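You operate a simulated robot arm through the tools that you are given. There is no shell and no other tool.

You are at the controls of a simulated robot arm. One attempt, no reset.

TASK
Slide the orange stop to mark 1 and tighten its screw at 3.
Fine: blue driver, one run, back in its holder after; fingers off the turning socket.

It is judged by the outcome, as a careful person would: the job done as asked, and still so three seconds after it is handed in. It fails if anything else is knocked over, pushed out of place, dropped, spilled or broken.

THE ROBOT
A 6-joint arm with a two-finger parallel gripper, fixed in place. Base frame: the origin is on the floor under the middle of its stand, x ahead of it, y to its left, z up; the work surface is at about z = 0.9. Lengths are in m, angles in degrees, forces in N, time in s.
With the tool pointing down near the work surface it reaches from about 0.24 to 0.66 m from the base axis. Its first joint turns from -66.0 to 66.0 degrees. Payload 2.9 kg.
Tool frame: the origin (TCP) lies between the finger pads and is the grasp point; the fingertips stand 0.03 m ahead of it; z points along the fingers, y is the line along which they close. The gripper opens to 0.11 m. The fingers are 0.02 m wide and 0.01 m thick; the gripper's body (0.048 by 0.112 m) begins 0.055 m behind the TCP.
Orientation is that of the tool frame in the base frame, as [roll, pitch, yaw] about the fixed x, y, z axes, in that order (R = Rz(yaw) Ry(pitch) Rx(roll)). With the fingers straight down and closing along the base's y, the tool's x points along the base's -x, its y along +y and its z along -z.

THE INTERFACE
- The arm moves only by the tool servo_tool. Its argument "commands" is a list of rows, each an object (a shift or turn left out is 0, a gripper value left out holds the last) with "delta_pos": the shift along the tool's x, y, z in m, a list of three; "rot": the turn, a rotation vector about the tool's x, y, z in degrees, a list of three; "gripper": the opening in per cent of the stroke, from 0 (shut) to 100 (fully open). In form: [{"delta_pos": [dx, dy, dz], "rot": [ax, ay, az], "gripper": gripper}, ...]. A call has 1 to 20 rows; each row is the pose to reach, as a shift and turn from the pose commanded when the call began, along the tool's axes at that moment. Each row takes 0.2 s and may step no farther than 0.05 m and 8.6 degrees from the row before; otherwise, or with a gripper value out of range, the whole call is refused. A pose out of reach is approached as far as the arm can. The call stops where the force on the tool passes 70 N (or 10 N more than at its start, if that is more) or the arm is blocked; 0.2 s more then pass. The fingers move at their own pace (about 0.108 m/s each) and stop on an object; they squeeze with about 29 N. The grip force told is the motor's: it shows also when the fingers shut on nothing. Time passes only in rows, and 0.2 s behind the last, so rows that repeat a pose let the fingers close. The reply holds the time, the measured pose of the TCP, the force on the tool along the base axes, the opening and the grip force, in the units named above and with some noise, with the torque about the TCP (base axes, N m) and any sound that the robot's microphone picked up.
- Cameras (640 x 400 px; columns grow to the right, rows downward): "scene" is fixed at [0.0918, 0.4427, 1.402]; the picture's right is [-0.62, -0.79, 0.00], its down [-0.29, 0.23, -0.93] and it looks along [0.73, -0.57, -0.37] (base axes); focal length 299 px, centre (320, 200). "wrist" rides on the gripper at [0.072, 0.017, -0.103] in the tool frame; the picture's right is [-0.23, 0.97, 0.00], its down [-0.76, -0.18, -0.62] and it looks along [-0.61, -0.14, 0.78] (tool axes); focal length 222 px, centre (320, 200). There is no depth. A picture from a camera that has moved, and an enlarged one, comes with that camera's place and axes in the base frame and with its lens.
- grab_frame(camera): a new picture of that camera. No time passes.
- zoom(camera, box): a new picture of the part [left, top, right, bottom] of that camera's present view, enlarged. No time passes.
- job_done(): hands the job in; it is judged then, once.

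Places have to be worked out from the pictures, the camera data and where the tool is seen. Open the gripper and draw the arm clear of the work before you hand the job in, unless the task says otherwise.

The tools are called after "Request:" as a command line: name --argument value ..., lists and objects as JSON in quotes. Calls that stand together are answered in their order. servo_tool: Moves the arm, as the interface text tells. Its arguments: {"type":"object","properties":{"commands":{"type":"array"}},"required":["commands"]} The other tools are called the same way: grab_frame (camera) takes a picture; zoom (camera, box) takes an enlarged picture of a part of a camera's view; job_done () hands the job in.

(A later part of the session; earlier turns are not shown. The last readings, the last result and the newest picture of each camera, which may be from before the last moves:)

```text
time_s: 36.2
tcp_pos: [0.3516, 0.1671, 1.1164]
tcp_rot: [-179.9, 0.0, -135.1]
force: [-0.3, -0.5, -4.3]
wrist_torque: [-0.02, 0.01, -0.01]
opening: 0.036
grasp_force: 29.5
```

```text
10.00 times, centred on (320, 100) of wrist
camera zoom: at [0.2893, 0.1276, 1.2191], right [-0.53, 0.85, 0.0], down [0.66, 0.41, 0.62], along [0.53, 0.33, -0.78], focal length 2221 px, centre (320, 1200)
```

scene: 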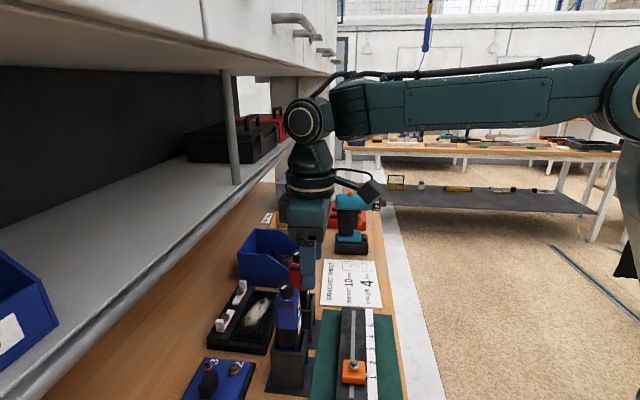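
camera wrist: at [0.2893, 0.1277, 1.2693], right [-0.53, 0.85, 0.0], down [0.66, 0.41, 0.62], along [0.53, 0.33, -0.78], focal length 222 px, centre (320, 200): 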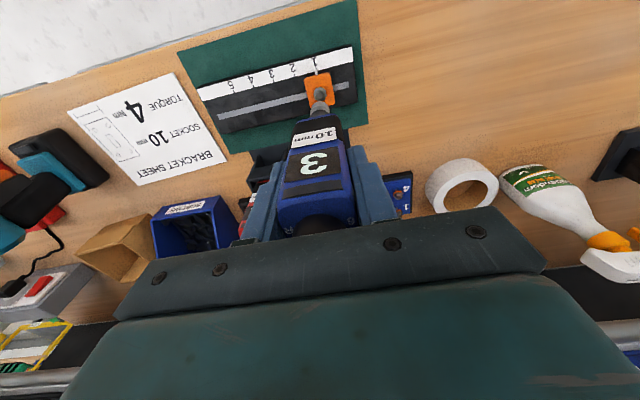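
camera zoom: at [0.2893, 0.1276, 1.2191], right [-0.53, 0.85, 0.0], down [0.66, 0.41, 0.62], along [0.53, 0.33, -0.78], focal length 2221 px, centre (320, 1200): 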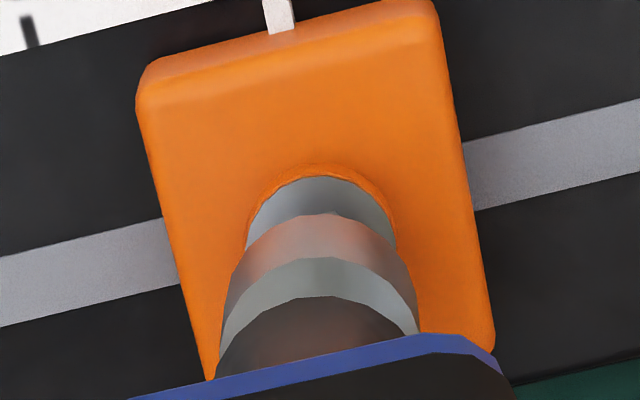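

Alignment is right in both views. Now lowering in small steps while watching the force.

Request:
servo_tool --commands '[{"delta_pos": [0, 0, 0.0015], "gripper": 15}, {"delta_pos": [0, 0, 0.003], "gripper": 15}, {"delta_pos": [0, 0, 0.0045], "gripper": 15}, {"delta_pos": [0, 0, 0.006], "gripper": 15}]'

Request:
zoom --camera "scene" --box '[330, 330, 370, 390]'

```text
time_s: 37.2
tcp_pos: [0.3516, 0.1666, 1.1086]
tcp_rot: [180.0, 0.0, -135.1]
force: [0.4, -0.1, -4.1]
wrist_torque: [-0.02, -0.01, -0.01]
opening: 0.036
grasp_force: 28.7
```

```text
6.67 times, centred on (350, 360) of scene
camera zoom: at [0.0919, 0.4428, 1.402], right [-0.62, -0.79, 0.0], down [-0.29, 0.23, -0.93], along [0.73, -0.57, -0.37], focal length 1991 px, centre (120, -867)
```

zoom: 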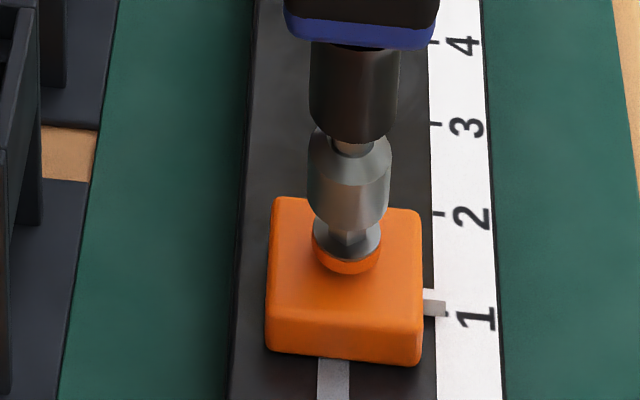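

No contact yet; the socket is just about to envelop the hex. Continuing down in 1 mm steps.

Request:
servo_tool --commands '[{"delta_pos": [0, 0, 0.001], "gripper": 15}, {"delta_pos": [0, 0, 0.002], "gripper": 15}, {"delta_pos": [0, 0, 0.003], "gripper": 15}, {"delta_pos": [0, 0, 0.004], "gripper": 15}]'

Request:
zoom --camera "scene" --box '[330, 330, 370, 390]'

```text
time_s: 38.2
tcp_pos: [0.3507, 0.1668, 1.1051]
tcp_rot: [179.9, 0.1, -135.0]
force: [-0.7, -0.3, -3.1]
wrist_torque: [0.01, 0.0, 0.0]
opening: 0.0358
grasp_force: 29.1
```

```text
6.67 times, centred on (350, 360) of scene
camera zoom: at [0.0919, 0.4428, 1.402], right [-0.62, -0.79, 0.0], down [-0.29, 0.23, -0.93], along [0.73, -0.57, -0.37], focal length 1991 px, centre (120, -867)
```

zoom: 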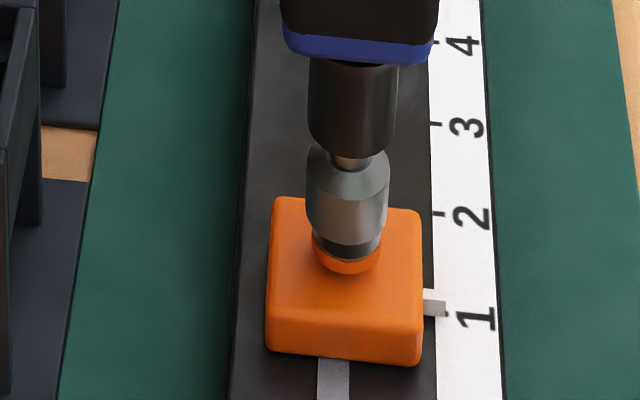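

The socket is slipping over the hex with no load yet. Continuing down in sub-millimetre steps.

Request:
servo_tool --commands '[{"delta_pos": [0, 0, 0.001], "gripper": 15}, {"delta_pos": [0, 0, 0.002], "gripper": 15}, {"delta_pos": [0, 0, 0.003], "gripper": 15}]'

Request:
zoom --camera "scene" --box '[330, 330, 370, 390]'

```text
time_s: 39.0
tcp_pos: [0.3517, 0.1673, 1.1038]
tcp_rot: [180.0, 0.0, -135.0]
force: [0.3, 0.8, -4.3]
wrist_torque: [0.0, -0.01, 0.02]
opening: 0.036
grasp_force: 29.0
```

```text
6.67 times, centred on (350, 360) of scene
camera zoom: at [0.0919, 0.4428, 1.402], right [-0.62, -0.79, 0.0], down [-0.29, 0.23, -0.93], along [0.73, -0.57, -0.37], focal length 1991 px, centre (120, -867)
```

zoom: 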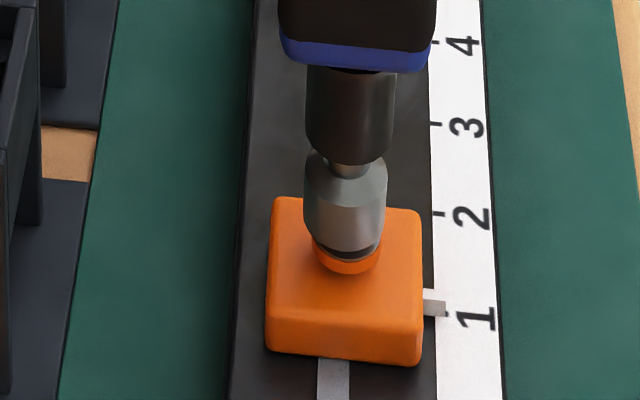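

Socket is nearly down on the washer, drifted ~0.7 mm to the left in this view. I'll correct that and continue down gently.

Request:
servo_tool --commands '[{"delta_pos": [0.0007, 0, 0.0005], "gripper": 15}, {"delta_pos": [0.0007, 0, 0.0015], "gripper": 15}, {"delta_pos": [0.0007, 0, 0.0025], "gripper": 15}]'

Request:
zoom --camera "scene" --box '[330, 330, 370, 390]'

Request:
zoom --camera "wrist" --box '[280, 70, 360, 200]'

```text
time_s: 39.8
tcp_pos: [0.3508, 0.1652, 1.1002]
tcp_rot: [179.9, -0.1, -135.0]
force: [-0.5, 0.3, -4.8]
wrist_torque: [0.01, 0.0, -0.02]
opening: 0.0361
grasp_force: 29.3
```

```text
6.67 times, centred on (350, 360) of scene
camera zoom: at [0.0919, 0.4428, 1.402], right [-0.62, -0.79, 0.0], down [-0.29, 0.23, -0.93], along [0.73, -0.57, -0.37], focal length 1991 px, centre (120, -867)
```

zoom: 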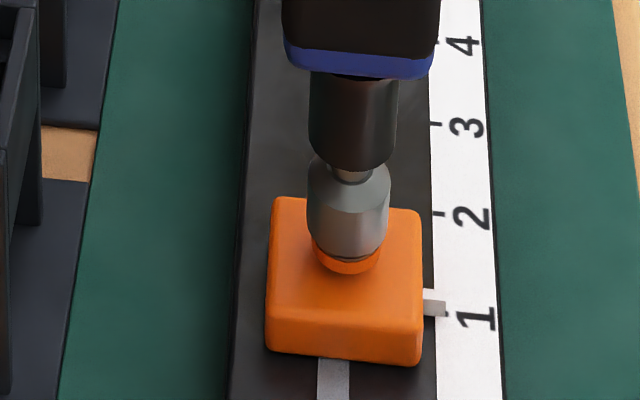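

```text
3.08 times, centred on (320, 135) of wrist
camera zoom: at [0.2888, 0.127, 1.2032], right [-0.53, 0.85, 0.0], down [0.66, 0.41, 0.62], along [0.53, 0.33, -0.78], focal length 684 px, centre (320, 400)
```

zoom: 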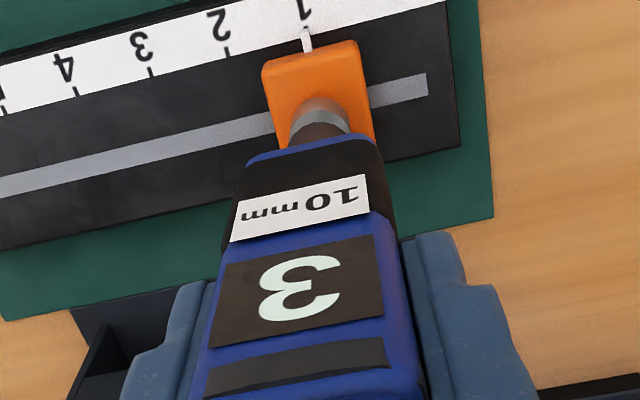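

Centred and just above the washer. Next, 0.7 mm steps until contact builds.

Request:
servo_tool --commands '[{"delta_pos": [0, 0, 0.0007], "gripper": 15}, {"delta_pos": [0, 0, 0.0014], "gripper": 15}, {"delta_pos": [0, 0, 0.002], "gripper": 15}]'

Request:
zoom --camera "scene" --box '[330, 330, 370, 390]'

```text
time_s: 40.6
tcp_pos: [0.3506, 0.1652, 1.0976]
tcp_rot: [-179.8, 0.1, -135.0]
force: [0.1, 0.2, 1.1]
wrist_torque: [0.0, -0.04, -0.01]
opening: 0.0362
grasp_force: 28.9
```

```text
6.67 times, centred on (350, 360) of scene
camera zoom: at [0.0919, 0.4427, 1.402], right [-0.62, -0.79, 0.0], down [-0.29, 0.23, -0.93], along [0.73, -0.57, -0.37], focal length 1991 px, centre (120, -867)
```

zoom: 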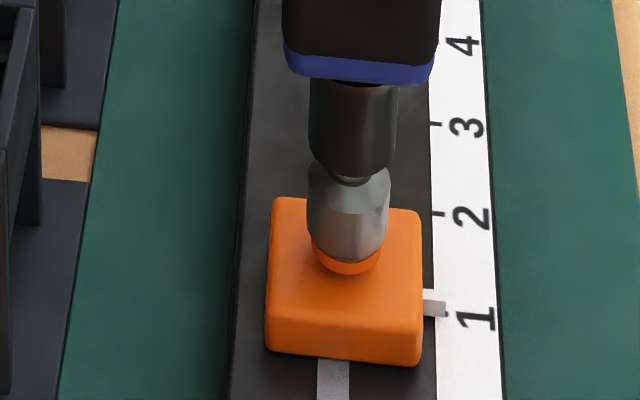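

Contact: ~6 N and the socket is retracting slightly into the chuck (a sprung, push-to-start spindle). I'll keep pressing gently and listen.

Request:
servo_tool --commands '[{"delta_pos": [0, 0, 0.0007], "gripper": 15}, {"delta_pos": [0, 0, 0.0014], "gripper": 15}, {"delta_pos": [0, 0, 0.002], "gripper": 15}]'

Request:
zoom --camera "scene" --box '[330, 330, 370, 390]'

```text
time_s: 41.4
tcp_pos: [0.3507, 0.1656, 1.0952]
tcp_rot: [-179.9, 0.1, -135.0]
force: [1.1, 1.4, 0.3]
wrist_torque: [0.21, -0.21, -0.03]
opening: 0.0358
grasp_force: 29.3
```

```text
6.67 times, centred on (350, 360) of scene
camera zoom: at [0.0919, 0.4428, 1.402], right [-0.62, -0.79, 0.0], down [-0.29, 0.23, -0.93], along [0.73, -0.57, -0.37], focal length 1991 px, centre (120, -867)
```

zoom: 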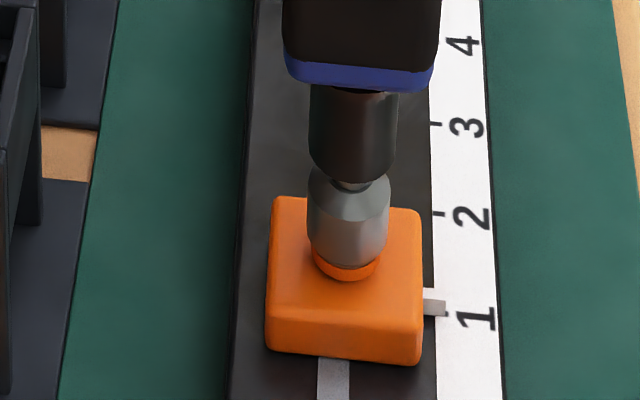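

Something moved: the collar under the socket dropped a little and there's a small torque. I'll hold still to see whether the driver is running.

Request:
servo_tool --commands '[{"gripper": 15}, {"gripper": 15}]'

Request:
zoom --camera "scene" --box '[330, 330, 370, 390]'

Request:
zoom --camera "wrist" --box '[280, 70, 360, 200]'

```text
time_s: 42.0
tcp_pos: [0.3498, 0.165, 1.0951]
tcp_rot: [-180.0, 0.0, -135.0]
force: [1.4, 1.5, 0.6]
wrist_torque: [0.12, -0.18, -0.01]
opening: 0.0359
grasp_force: 29.4
```

```text
6.67 times, centred on (350, 360) of scene
camera zoom: at [0.0919, 0.4428, 1.402], right [-0.62, -0.79, 0.0], down [-0.29, 0.23, -0.93], along [0.73, -0.57, -0.37], focal length 1991 px, centre (120, -867)
```

zoom: 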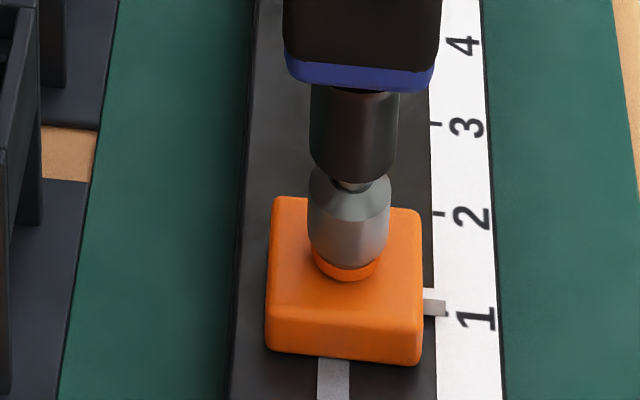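

```text
3.08 times, centred on (320, 135) of wrist
camera zoom: at [0.2887, 0.1267, 1.1991], right [-0.53, 0.85, 0.0], down [0.66, 0.41, 0.62], along [0.53, 0.33, -0.78], focal length 684 px, centre (320, 400)
```

zoom: 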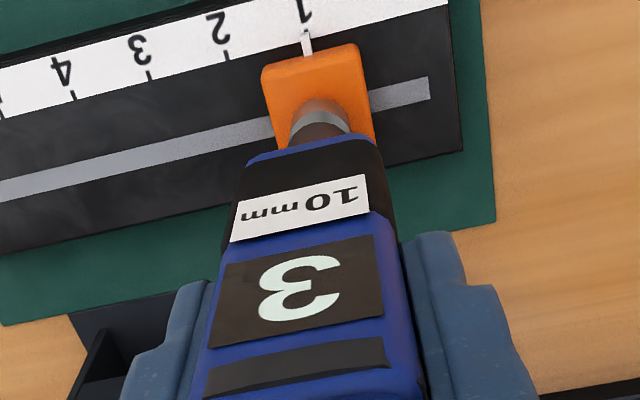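

Stationary with ~5 N of push; not running yet. I'll press on in 1 mm steps, reading force each time.

Request:
servo_tool --commands '[{"delta_pos": [0, 0, 0.001], "gripper": 15}, {"delta_pos": [0, 0, 0.001], "gripper": 15}]'

Request:
zoom --camera "scene" --box '[330, 330, 370, 390]'

```text
time_s: 42.6
tcp_pos: [0.3508, 0.1657, 1.0956]
tcp_rot: [179.9, 0.0, -135.0]
force: [1.6, 1.7, 0.2]
wrist_torque: [0.15, -0.26, 0.03]
opening: 0.0361
grasp_force: 29.3
```

```text
6.67 times, centred on (350, 360) of scene
camera zoom: at [0.0919, 0.4428, 1.402], right [-0.62, -0.79, 0.0], down [-0.29, 0.23, -0.93], along [0.73, -0.57, -0.37], focal length 1991 px, centre (120, -867)
```

zoom: 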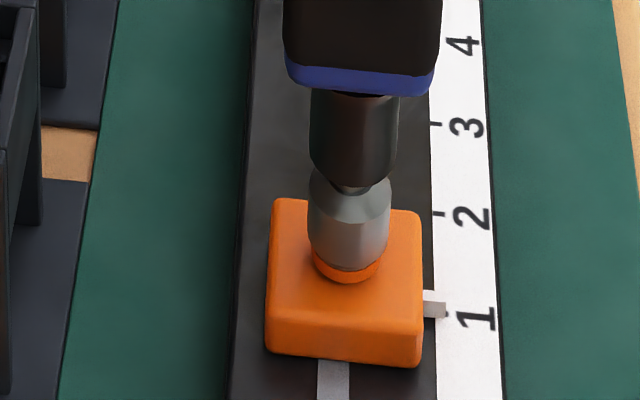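

Request:
servo_tool --commands '[{"delta_pos": [0, 0, 0.001], "gripper": 15}, {"delta_pos": [0, 0, 0.002], "gripper": 15}]'

Request:
zoom --camera "scene" --box '[330, 330, 370, 390]'

```text
time_s: 43.2
tcp_pos: [0.3513, 0.166, 1.0931]
tcp_rot: [179.9, -0.1, -135.1]
force: [0.4, -1.4, 1.5]
wrist_torque: [-0.28, -0.03, 0.0]
opening: 0.0358
grasp_force: 29.5
```

```text
6.67 times, centred on (350, 360) of scene
camera zoom: at [0.0918, 0.4427, 1.4021], right [-0.62, -0.79, 0.0], down [-0.29, 0.23, -0.93], along [0.73, -0.57, -0.37], focal length 1991 px, centre (120, -867)
```

zoom: 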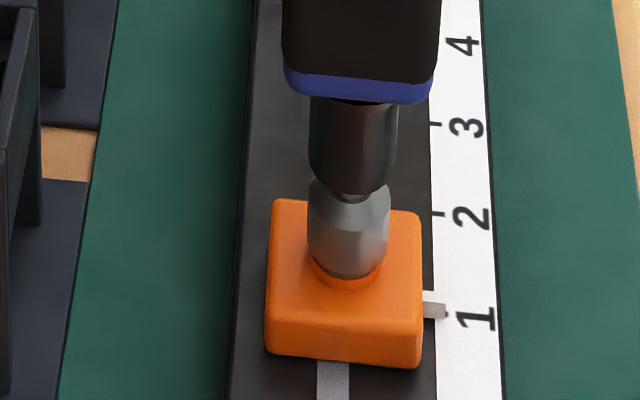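

The screw's collar keeps moving down with about 6 N of push. Continue pressing by another 2 mm.

Request:
servo_tool --commands '[{"delta_pos": [0, 0, 0.001], "gripper": 15}, {"delta_pos": [0, 0, 0.002], "gripper": 15}]'

Request:
zoom --camera "scene" --box '[330, 330, 370, 390]'

```text
time_s: 43.8
tcp_pos: [0.3505, 0.1666, 1.0908]
tcp_rot: [180.0, -0.1, -135.0]
force: [-0.1, -2.9, 1.9]
wrist_torque: [-0.35, -0.1, -0.03]
opening: 0.0359
grasp_force: 29.3
```

```text
6.67 times, centred on (350, 360) of scene
camera zoom: at [0.0918, 0.4427, 1.4021], right [-0.62, -0.79, 0.0], down [-0.29, 0.23, -0.93], along [0.73, -0.57, -0.37], focal length 1991 px, centre (120, -867)
```

zoom: 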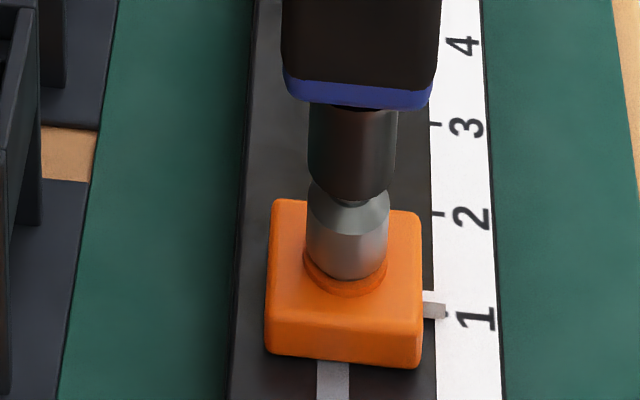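

The collar is seated on the block, and now the spindle itself is retracting. Pressing a bit more.

Request:
servo_tool --commands '[{"delta_pos": [0, 0, 0.001], "gripper": 15}, {"delta_pos": [0, 0, 0.0015], "gripper": 15}]'

Request:
zoom --camera "scene" --box '[330, 330, 370, 390]'

```text
time_s: 44.4
tcp_pos: [0.3512, 0.1674, 1.0893]
tcp_rot: [-179.9, 0.0, -135.0]
force: [-2.8, -1.9, 2.6]
wrist_torque: [-0.22, 0.34, -0.01]
opening: 0.0359
grasp_force: 29.1
```

```text
6.67 times, centred on (350, 360) of scene
camera zoom: at [0.0917, 0.4427, 1.4021], right [-0.62, -0.79, 0.0], down [-0.29, 0.23, -0.93], along [0.73, -0.57, -0.37], focal length 1991 px, centre (120, -867)
```

zoom: 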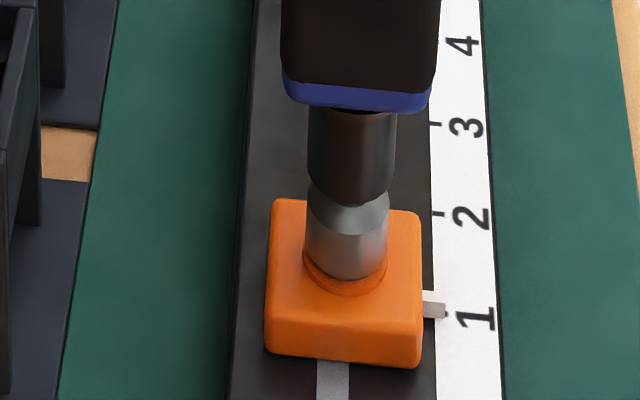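

Request:
servo_tool --commands '[{"delta_pos": [0, 0, 0.001], "gripper": 15}, {"delta_pos": [0, 0, 0.002], "gripper": 15}]'

Request:
zoom --camera "scene" --box '[330, 330, 370, 390]'

```text
time_s: 45.0
tcp_pos: [0.3501, 0.1669, 1.0879]
tcp_rot: [-179.9, 0.1, -135.0]
force: [-2.8, -1.5, 7.2]
wrist_torque: [-0.24, 0.35, 0.0]
opening: 0.036
grasp_force: 29.0
```

```text
6.67 times, centred on (350, 360) of scene
camera zoom: at [0.0917, 0.4427, 1.4021], right [-0.62, -0.79, 0.0], down [-0.29, 0.23, -0.93], along [0.73, -0.57, -0.37], focal length 1991 px, centre (120, -867)
```

zoom: 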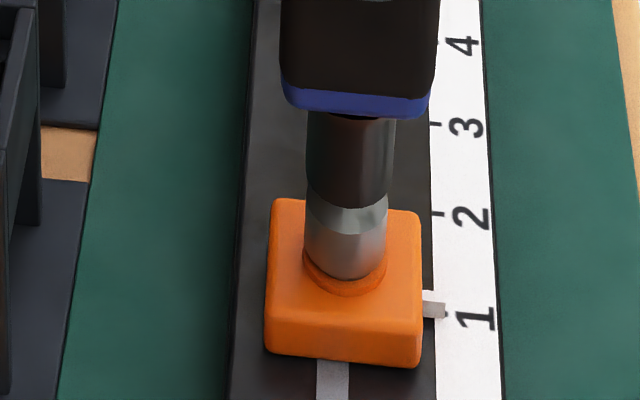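

Spindle nearly fully retracted, ~12 N of push. Continue carefully.

Request:
servo_tool --commands '[{"delta_pos": [0, 0, 0.0007], "gripper": 15}, {"delta_pos": [0, 0, 0.0014], "gripper": 15}]'

Request:
zoom --camera "scene" --box '[330, 330, 370, 390]'

```text
time_s: 45.6
tcp_pos: [0.3488, 0.166, 1.0883]
tcp_rot: [-179.9, 0.2, -135.0]
force: [-3.3, -3.0, 22.8]
wrist_torque: [-0.43, 0.39, -0.02]
opening: 0.0359
grasp_force: 29.3
```

```text
6.67 times, centred on (350, 360) of scene
camera zoom: at [0.0915, 0.4425, 1.4021], right [-0.62, -0.79, 0.0], down [-0.29, 0.23, -0.93], along [0.73, -0.57, -0.37], focal length 1991 px, centre (120, -867)
```

zoom: 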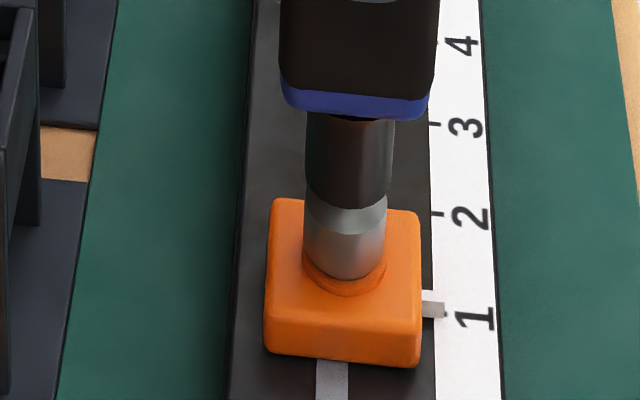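

Push is now ~27 N and the spindle is home; I'll hold here briefly to listen for the motor.

Request:
servo_tool --commands '[{"gripper": 15}, {"gripper": 15}, {"gripper": 15}]'

Request:
zoom --camera "wrist" --box '[270, 60, 370, 230]'

```text
time_s: 46.4
tcp_pos: [0.3511, 0.1665, 1.0874]
tcp_rot: [-179.9, 0.2, -135.1]
force: [-1.5, -2.5, 33.8]
wrist_torque: [-0.37, 0.19, 0.02]
opening: 0.0359
grasp_force: 29.6
```

```text
2.35 times, centred on (320, 145) of wrist
camera zoom: at [0.2878, 0.1274, 1.1907], right [-0.53, 0.85, 0.0], down [0.66, 0.41, 0.63], along [0.53, 0.33, -0.78], focal length 523 px, centre (320, 329)
```

zoom: 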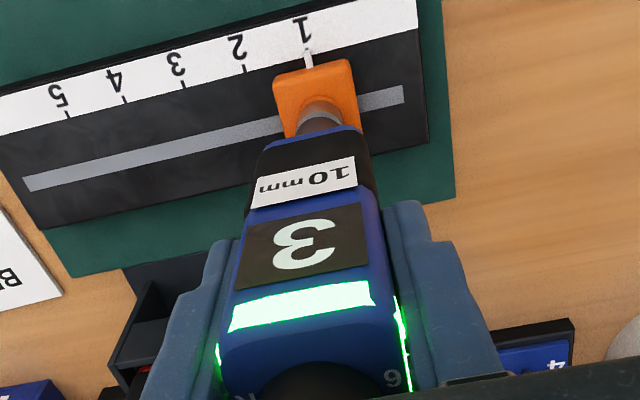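

The indicator strip has lit green — either running or torque reached. Holding position is safe; I'll look at the details and wait a moment.

Request:
zoom --camera "scene" --box '[300, 260, 380, 390]'

Request:
servo_tool --commands '[{"gripper": 15}, {"gripper": 15}]'

Request:
zoom --camera "wrist" --box '[270, 60, 370, 230]'

Request:
zoom --camera "scene" --box '[330, 330, 370, 390]'

```text
3.08 times, centred on (340, 325) of scene
camera zoom: at [0.0914, 0.4425, 1.4022], right [-0.62, -0.79, 0.0], down [-0.29, 0.23, -0.93], along [0.73, -0.57, -0.37], focal length 919 px, centre (258, -185)
```

zoom: 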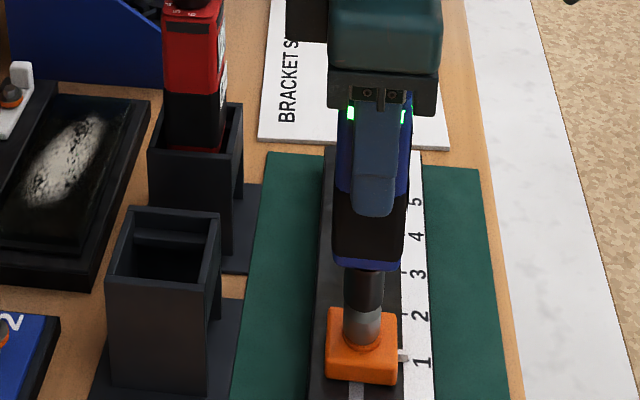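

```text
time_s: 47.0
tcp_pos: [0.3508, 0.1669, 1.0878]
tcp_rot: [-180.0, 0.2, -135.0]
force: [-0.1, -0.8, 33.1]
wrist_torque: [-0.2, 0.17, 0.0]
opening: 0.036
grasp_force: 29.2
```

```text
2.35 times, centred on (320, 145) of wrist
camera zoom: at [0.2878, 0.1275, 1.1907], right [-0.53, 0.85, 0.0], down [0.66, 0.41, 0.63], along [0.53, 0.33, -0.78], focal length 523 px, centre (320, 329)
```

zoom: 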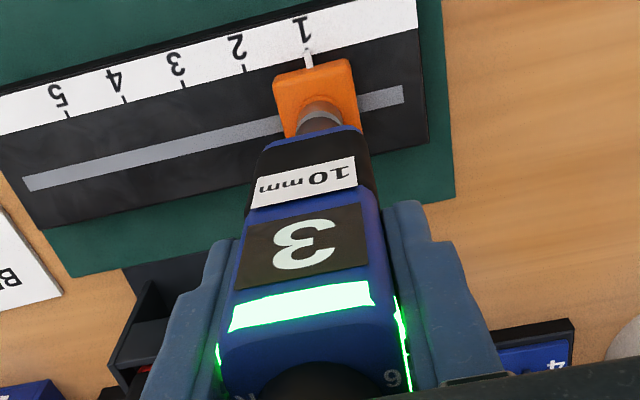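

```text
6.67 times, centred on (350, 360) of scene
camera zoom: at [0.0914, 0.4425, 1.4021], right [-0.62, -0.79, 0.0], down [-0.29, 0.23, -0.93], along [0.73, -0.57, -0.37], focal length 1991 px, centre (120, -867)
```

zoom: 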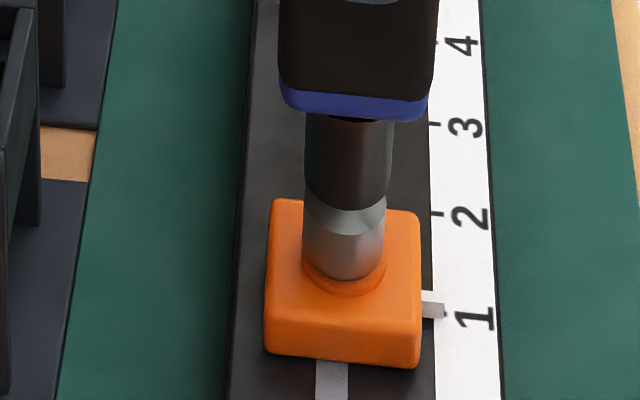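

Green is steady with ~38 N of push. I'll wait one more second to see whether the state changes or any sound appears.

Request:
servo_tool --commands '[{"gripper": 15}, {"gripper": 15}, {"gripper": 15}, {"gripper": 15}]'

Request:
zoom --camera "wrist" --box '[270, 60, 370, 230]'

Request:
zoom --camera "scene" --box '[335, 340, 365, 380]'

```text
time_s: 48.0
tcp_pos: [0.3502, 0.1664, 1.0873]
tcp_rot: [-179.9, 0.2, -134.9]
force: [-0.5, -0.4, 32.8]
wrist_torque: [-0.05, 0.09, -0.02]
opening: 0.0357
grasp_force: 29.0
```

```text
2.35 times, centred on (320, 145) of wrist
camera zoom: at [0.2879, 0.1275, 1.1907], right [-0.53, 0.85, 0.0], down [0.66, 0.41, 0.63], along [0.53, 0.33, -0.78], focal length 523 px, centre (320, 329)
```

zoom: 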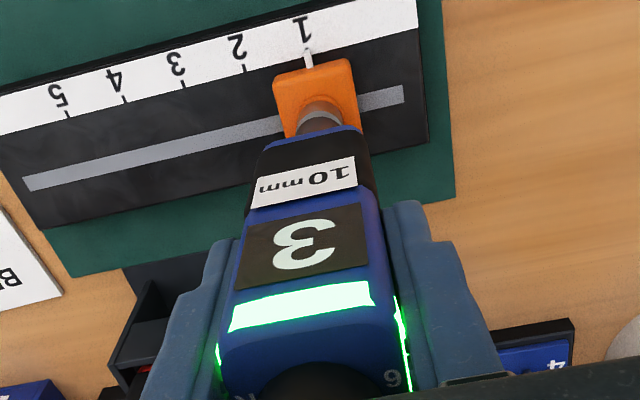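

```text
10.00 times, centred on (350, 360) of scene
camera zoom: at [0.0915, 0.4426, 1.4021], right [-0.62, -0.79, 0.0], down [-0.29, 0.23, -0.93], along [0.73, -0.57, -0.37], focal length 2986 px, centre (20, -1400)
```

zoom: 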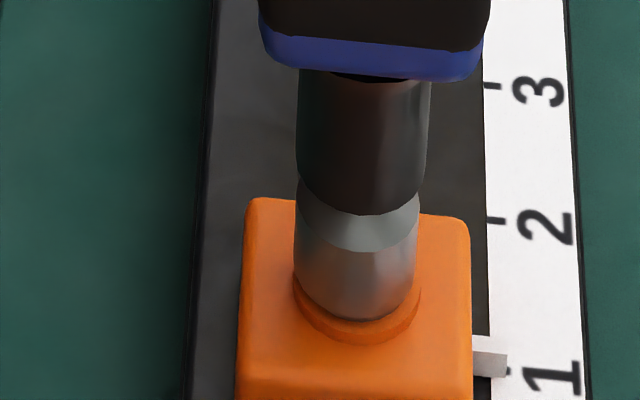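

Still steady green, no torque fluctuation, so nothing is turning now. I'll wait another two seconds to be certain before lifting.

Request:
servo_tool --commands '[{"gripper": 15}, {"gripper": 15}, {"gripper": 15}, {"gripper": 15}, {"gripper": 15}, {"gripper": 15}, {"gripper": 15}, {"gripper": 15}]'

Request:
zoom --camera "wrist" --box '[290, 140, 350, 230]'

Request:
zoom --camera "scene" --box '[300, 260, 380, 390]'

```text
time_s: 49.8
tcp_pos: [0.3512, 0.1664, 1.0878]
tcp_rot: [-179.9, 0.2, -134.9]
force: [0.8, -0.1, 31.9]
wrist_torque: [0.01, 0.0, -0.03]
opening: 0.0359
grasp_force: 29.4
```

```text
4.44 times, centred on (320, 185) of wrist
camera zoom: at [0.2879, 0.1276, 1.1906], right [-0.53, 0.85, 0.0], down [0.66, 0.41, 0.63], along [0.53, 0.33, -0.78], focal length 987 px, centre (320, 267)
```

zoom: 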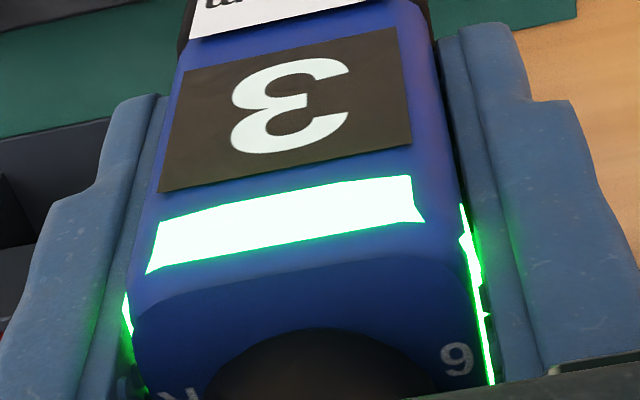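

```text
3.08 times, centred on (340, 325) of scene
camera zoom: at [0.0915, 0.4426, 1.4021], right [-0.62, -0.79, 0.0], down [-0.29, 0.23, -0.93], along [0.73, -0.57, -0.37], focal length 919 px, centre (258, -185)
```

zoom: 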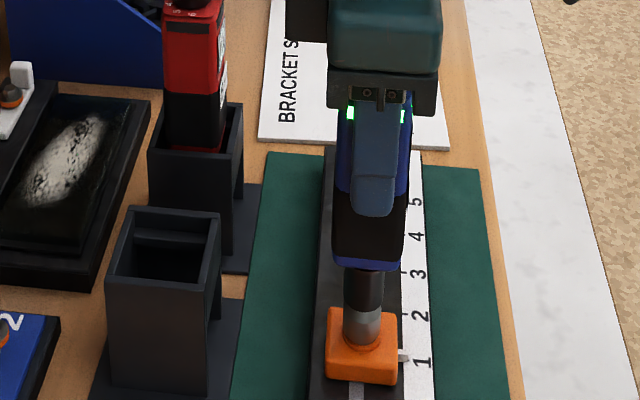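

Steady green (pass), zero torque, driver hasn't slipped in the grip. Now lifting straight off the screw, slowly.

Request:
servo_tool --commands '[{"delta_pos": [0, 0, -0.003], "gripper": 15}, {"delta_pos": [0, 0, -0.008], "gripper": 15}, {"delta_pos": [0, 0, -0.014], "gripper": 15}, {"delta_pos": [0, 0, -0.022], "gripper": 15}, {"delta_pos": [0, 0, -0.03], "gripper": 15}, {"delta_pos": [0, 0, -0.03], "gripper": 15}]'

Request:
zoom --camera "scene" --box '[330, 330, 370, 390]'

Request:
zoom --camera "wrist" --box '[270, 60, 370, 230]'

```text
time_s: 51.2
tcp_pos: [0.3498, 0.1665, 1.1158]
tcp_rot: [180.0, -0.1, -135.1]
force: [-0.2, -0.2, -5.7]
wrist_torque: [0.0, 0.03, 0.0]
opening: 0.0359
grasp_force: 28.4
```

```text
6.67 times, centred on (350, 360) of scene
camera zoom: at [0.0919, 0.4428, 1.402], right [-0.62, -0.79, 0.0], down [-0.29, 0.23, -0.93], along [0.73, -0.57, -0.37], focal length 1991 px, centre (120, -867)
```

zoom: 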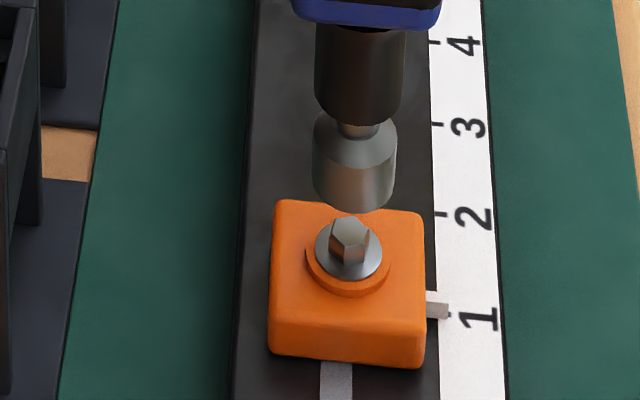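

```text
2.35 times, centred on (320, 145) of wrist
camera zoom: at [0.2878, 0.1271, 1.2192], right [-0.53, 0.85, 0.0], down [0.66, 0.41, 0.62], along [0.53, 0.33, -0.78], focal length 523 px, centre (320, 329)
```

zoom: 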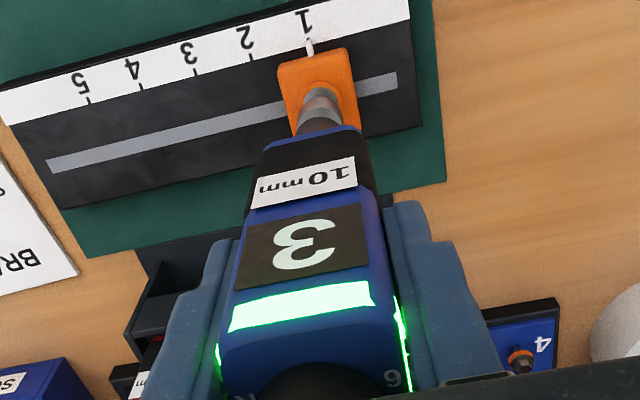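

The green light stays latched after lift-off and the screw's washer is now seated down on the collar: the run passed. Let me check the pointer against mark 1 closely.

Request:
zoom --camera "scene" --box '[345, 350, 385, 385]'

Request:
zoom --camera "wrist" --box '[295, 60, 345, 100]'

```text
11.43 times, centred on (365, 368) of scene
camera zoom: at [0.0919, 0.4428, 1.402], right [-0.62, -0.79, 0.0], down [-0.29, 0.23, -0.93], along [0.73, -0.57, -0.37], focal length 3413 px, centre (-194, -1714)
```

zoom: 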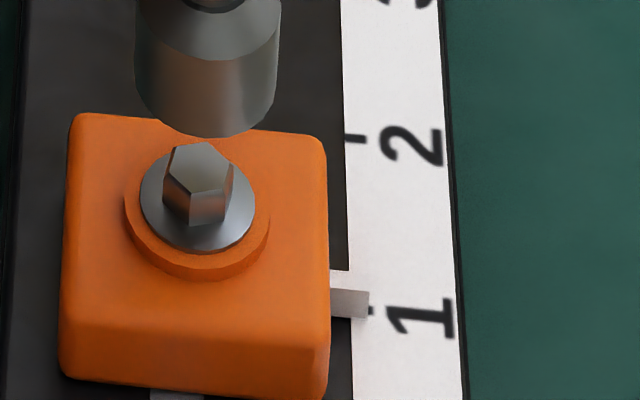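

```text
10.00 times, centred on (320, 80) of wrist
camera zoom: at [0.2878, 0.1271, 1.2192], right [-0.53, 0.85, 0.0], down [0.66, 0.41, 0.62], along [0.53, 0.33, -0.78], focal length 2221 px, centre (320, 1400)
```

zoom: 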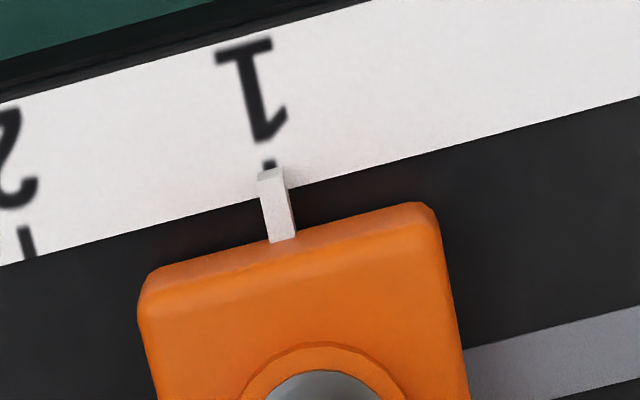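

The pointer is centred on mark 1 in both views. Now I'll raise to clear the holder rim, then carry the driver back over its holder.

Request:
servo_tool --commands '[{"delta_pos": [0, 0, -0.02], "gripper": 15}, {"delta_pos": [0, 0, -0.04], "gripper": 15}, {"delta_pos": [0, 0, -0.053], "gripper": 15}, {"delta_pos": [-0.02, -0.002, -0.053], "gripper": 15}, {"delta_pos": [-0.042, -0.004, -0.053], "gripper": 15}, {"delta_pos": [-0.064, -0.006, -0.053], "gripper": 15}, {"delta_pos": [-0.086, -0.008, -0.053], "gripper": 15}, {"delta_pos": [-0.104, -0.0093, -0.053], "gripper": 15}, {"delta_pos": [-0.1133, -0.0093, -0.053], "gripper": 15}, {"delta_pos": [-0.1133, -0.0093, -0.053], "gripper": 15}]'

Request:
zoom --camera "wrist" --box '[240, 40, 400, 240]'

Request:
zoom --camera "scene" --box '[260, 280, 340, 380]'

```text
time_s: 53.4
tcp_pos: [0.437, 0.2405, 1.1679]
tcp_rot: [-180.0, 0.0, -135.0]
force: [-1.0, 0.2, -3.5]
wrist_torque: [-0.01, 0.0, -0.01]
opening: 0.0358
grasp_force: 28.9
```

```text
2.00 times, centred on (320, 140) of wrist
camera zoom: at [0.3748, 0.2014, 1.2727], right [-0.53, 0.85, 0.0], down [0.66, 0.41, 0.62], along [0.53, 0.33, -0.78], focal length 444 px, centre (320, 320)
```

zoom: 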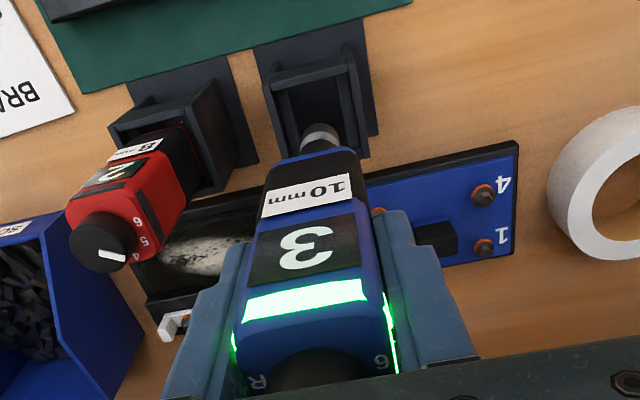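

```text
4.00 times, centred on (300, 330) of scene
camera zoom: at [0.0919, 0.4428, 1.402], right [-0.62, -0.79, 0.0], down [-0.29, 0.23, -0.93], along [0.73, -0.57, -0.37], focal length 1194 px, centre (400, -320)
```

zoom: 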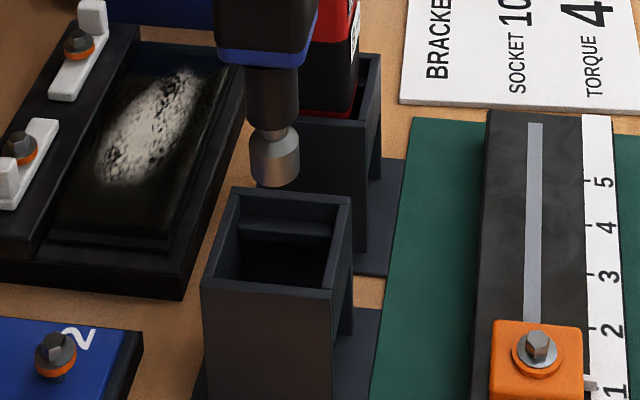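

Well aligned over the holder (rim centre predicted vs seen within ~1 mm). Lowering in stages; first 45 mm so the socket enters.

Request:
servo_tool --commands '[{"delta_pos": [0.0005, -0.0003, 0.012], "gripper": 15}, {"delta_pos": [0.0005, -0.0003, 0.024], "gripper": 15}, {"delta_pos": [0.0005, -0.0003, 0.036], "gripper": 15}, {"delta_pos": [0.0005, -0.0003, 0.046], "gripper": 15}, {"delta_pos": [0.0005, -0.0003, 0.046], "gripper": 15}]'

Request:
zoom --camera "scene" --box '[260, 280, 340, 380]'

Request:
zoom --camera "wrist" --box '[260, 60, 380, 180]'

```text
time_s: 54.6
tcp_pos: [0.4387, 0.239, 1.1224]
tcp_rot: [180.0, 0.1, -135.0]
force: [-0.2, -0.9, -4.8]
wrist_torque: [0.01, 0.02, 0.0]
opening: 0.0358
grasp_force: 28.6
```

```text
4.00 times, centred on (300, 330) of scene
camera zoom: at [0.0919, 0.4428, 1.402], right [-0.62, -0.79, 0.0], down [-0.29, 0.23, -0.93], along [0.73, -0.57, -0.37], focal length 1194 px, centre (400, -320)
```

zoom: 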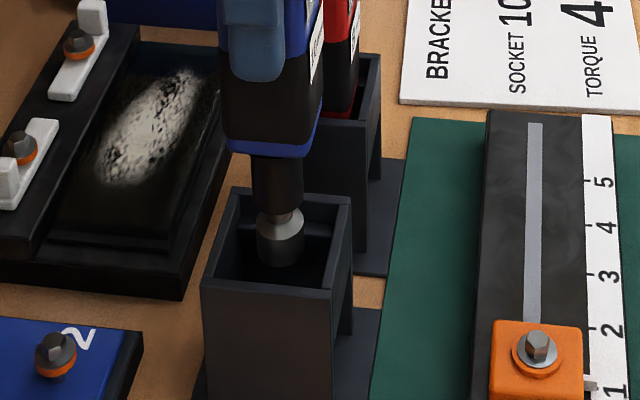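

```text
3.33 times, centred on (320, 120) of wrist
camera zoom: at [0.3755, 0.1999, 1.2263], right [-0.53, 0.85, 0.0], down [0.66, 0.41, 0.62], along [0.53, 0.33, -0.78], focal length 740 px, centre (320, 467)
```

zoom: 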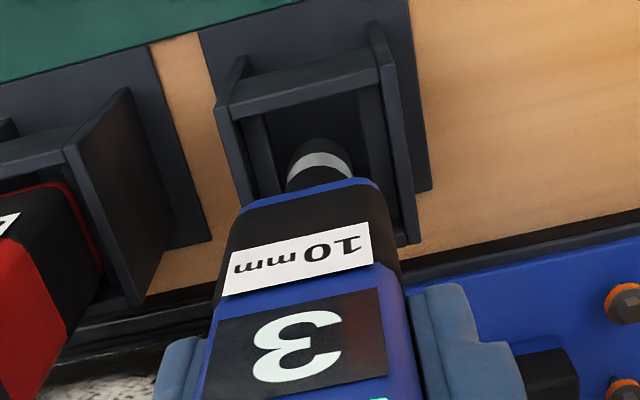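

The socket is inside the holder mouth without touching; TCP is ~1.2 mm high in q relative to the docking pose. Correct that and go down another 20 mm.

Request:
servo_tool --commands '[{"delta_pos": [0, 0.0011, 0.0], "gripper": 15}, {"delta_pos": [0, 0.0011, 0.008], "gripper": 15}, {"delta_pos": [0, 0.0011, 0.016], "gripper": 15}, {"delta_pos": [0, 0.0011, 0.016], "gripper": 15}]'

Request:
zoom --camera "scene" --box '[260, 280, 340, 380]'

Request:
zoom --camera "wrist" --box '[260, 60, 380, 180]'

```text
time_s: 55.6
tcp_pos: [0.4358, 0.2396, 1.1072]
tcp_rot: [180.0, 0.0, -135.0]
force: [-0.6, 0.1, -3.5]
wrist_torque: [-0.01, -0.01, 0.01]
opening: 0.0359
grasp_force: 29.3
```

```text
4.00 times, centred on (300, 330) of scene
camera zoom: at [0.0919, 0.4428, 1.402], right [-0.62, -0.79, 0.0], down [-0.29, 0.23, -0.93], along [0.73, -0.57, -0.37], focal length 1194 px, centre (400, -320)
```

zoom: 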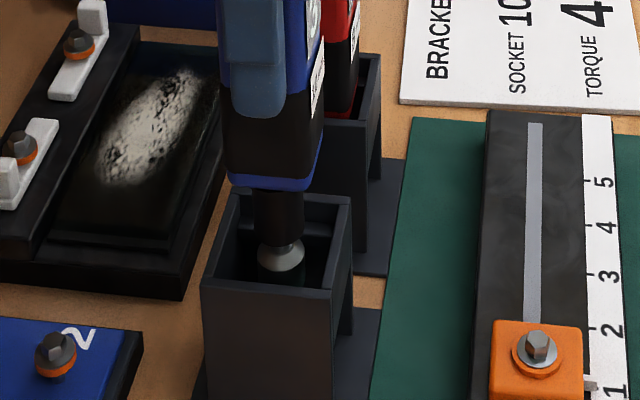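

```text
3.33 times, centred on (320, 120) of wrist
camera zoom: at [0.3744, 0.2009, 1.2103], right [-0.53, 0.85, 0.0], down [0.66, 0.41, 0.62], along [0.53, 0.33, -0.78], focal length 740 px, centre (320, 467)
```

zoom: 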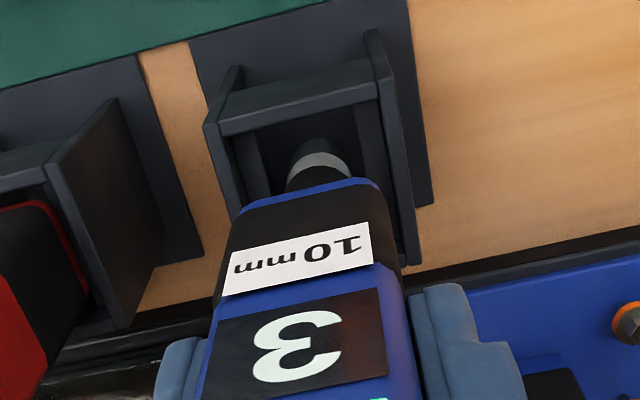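

On the docking axis (p 0.4788, q 0.1397). Lowering further, 20 mm, watching for contact.

Request:
servo_tool --commands '[{"delta_pos": [0, 0, 0.007], "gripper": 15}, {"delta_pos": [0, 0, 0.014], "gripper": 15}, {"delta_pos": [0, 0, 0.02], "gripper": 15}, {"delta_pos": [0, 0, 0.02], "gripper": 15}]'

Request:
zoom --camera "scene" --box '[260, 280, 340, 380]'

Request:
zoom --camera "wrist" --box '[260, 60, 380, 180]'

```text
time_s: 56.6
tcp_pos: [0.4355, 0.2391, 1.0868]
tcp_rot: [-179.9, -0.1, -135.0]
force: [0.2, -0.5, -4.0]
wrist_torque: [-0.01, 0.0, 0.03]
opening: 0.0361
grasp_force: 29.1
```

```text
4.00 times, centred on (300, 330) of scene
camera zoom: at [0.0919, 0.4428, 1.402], right [-0.62, -0.79, 0.0], down [-0.29, 0.23, -0.93], along [0.73, -0.57, -0.37], focal length 1194 px, centre (400, -320)
```

zoom: 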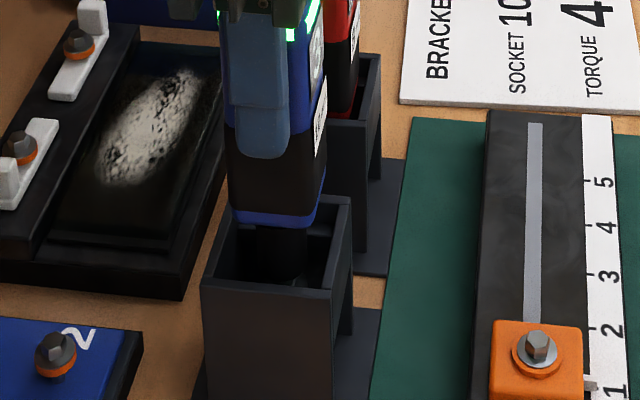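

```text
3.33 times, centred on (320, 120) of wrist
camera zoom: at [0.374, 0.2002, 1.1902], right [-0.53, 0.85, 0.0], down [0.66, 0.41, 0.62], along [0.53, 0.33, -0.78], focal length 740 px, centre (320, 467)
```

zoom: 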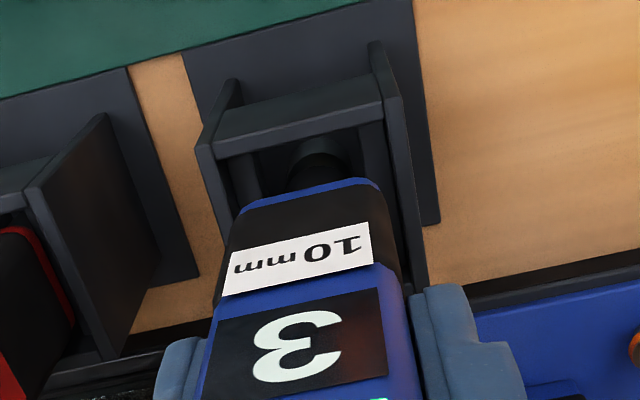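

The body's lower band is about to enter the rim, aligned. Lowering another 20 mm.

Request:
servo_tool --commands '[{"delta_pos": [-0.0005, 0, 0.006], "gripper": 15}, {"delta_pos": [-0.0005, 0, 0.012], "gripper": 15}, {"delta_pos": [-0.0005, 0, 0.018], "gripper": 15}, {"delta_pos": [-0.0005, 0, 0.018], "gripper": 15}]'

Request:
zoom --camera "scene" --box '[260, 280, 340, 380]'

Request:
zoom --camera "wrist" --box '[260, 60, 380, 180]'

```text
time_s: 57.6
tcp_pos: [0.4361, 0.2394, 1.069]
tcp_rot: [-179.9, 0.0, -135.0]
force: [-0.4, 0.5, -4.1]
wrist_torque: [0.0, -0.01, 0.0]
opening: 0.0361
grasp_force: 29.0
```

```text
4.00 times, centred on (300, 330) of scene
camera zoom: at [0.0919, 0.4428, 1.402], right [-0.62, -0.79, 0.0], down [-0.29, 0.23, -0.93], along [0.73, -0.57, -0.37], focal length 1194 px, centre (400, -320)
```

zoom: 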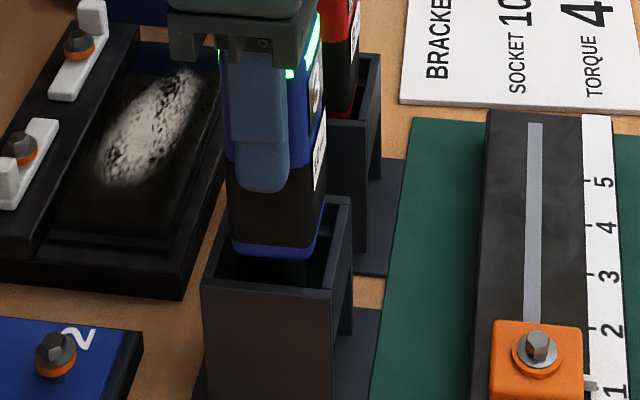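

```text
3.33 times, centred on (320, 120) of wrist
camera zoom: at [0.3749, 0.2006, 1.1723], right [-0.53, 0.85, 0.0], down [0.66, 0.41, 0.62], along [0.53, 0.33, -0.78], focal length 740 px, centre (320, 467)
```

zoom: 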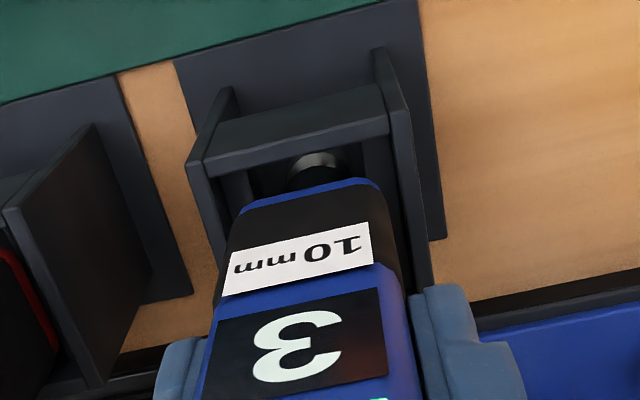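

Entering cleanly, no contact. About 17 mm to go; I'll lower 13 mm then finish slowly.

Request:
servo_tool --commands '[{"delta_pos": [0, 0, 0.004], "gripper": 15}, {"delta_pos": [0, 0, 0.008], "gripper": 15}, {"delta_pos": [0, 0, 0.012], "gripper": 15}, {"delta_pos": [0, 0, 0.014], "gripper": 15}, {"delta_pos": [0, 0, 0.014], "gripper": 15}]'

Request:
zoom --camera "scene" --box '[260, 280, 340, 380]'

```text
time_s: 58.8
tcp_pos: [0.4364, 0.2404, 1.0542]
tcp_rot: [180.0, 0.0, -135.0]
force: [1.0, -0.4, -4.9]
wrist_torque: [0.01, -0.01, -0.05]
opening: 0.0359
grasp_force: 28.7
```

```text
4.00 times, centred on (300, 330) of scene
camera zoom: at [0.0919, 0.4428, 1.402], right [-0.62, -0.79, 0.0], down [-0.29, 0.23, -0.93], along [0.73, -0.57, -0.37], focal length 1194 px, centre (400, -320)
```

zoom: 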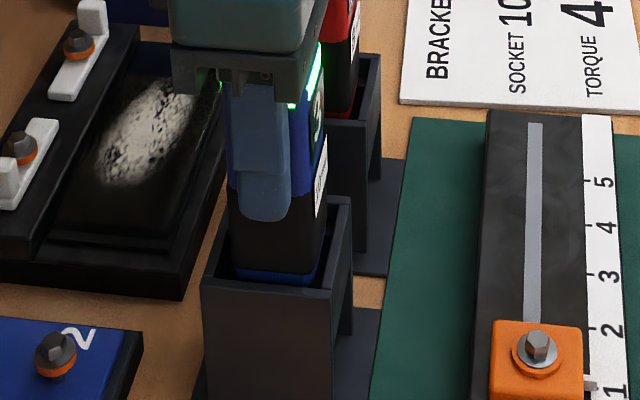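

Almost home. Last few millimetres in 1 mm steps until the weight is taken.

Request:
servo_tool --commands '[{"delta_pos": [0, 0, 0.001], "gripper": 15}, {"delta_pos": [0, 0, 0.002], "gripper": 15}, {"delta_pos": [0, 0, 0.0027], "gripper": 15}, {"delta_pos": [0, 0, 0.0027], "gripper": 15}]'

Request:
zoom --camera "scene" --box '[260, 280, 340, 380]'

```text
time_s: 59.8
tcp_pos: [0.4375, 0.2401, 1.0523]
tcp_rot: [-179.9, 0.0, -135.0]
force: [0.1, 0.4, -5.2]
wrist_torque: [0.04, 0.01, 0.0]
opening: 0.0359
grasp_force: 28.9
```

```text
4.00 times, centred on (300, 330) of scene
camera zoom: at [0.0919, 0.4428, 1.402], right [-0.62, -0.79, 0.0], down [-0.29, 0.23, -0.93], along [0.73, -0.57, -0.37], focal length 1194 px, centre (400, -320)
```

zoom: 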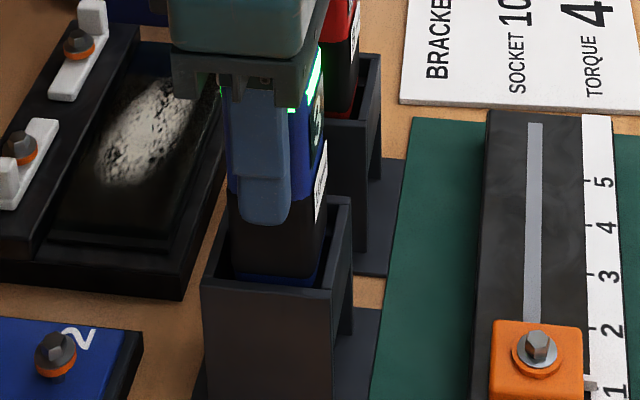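

Weight still on the gripper; another couple of 0.7 mm steps.

Request:
servo_tool --commands '[{"delta_pos": [0, 0, 0.0007], "gripper": 15}, {"delta_pos": [0, 0, 0.0014], "gripper": 15}, {"delta_pos": [0, 0, 0.0014], "gripper": 15}]'

```text
time_s: 60.6
tcp_pos: [0.4362, 0.2392, 1.0518]
tcp_rot: [-179.9, 0.1, -134.9]
force: [0.7, -2.3, 1.0]
wrist_torque: [-0.1, 0.07, 0.03]
opening: 0.0359
grasp_force: 28.8
```

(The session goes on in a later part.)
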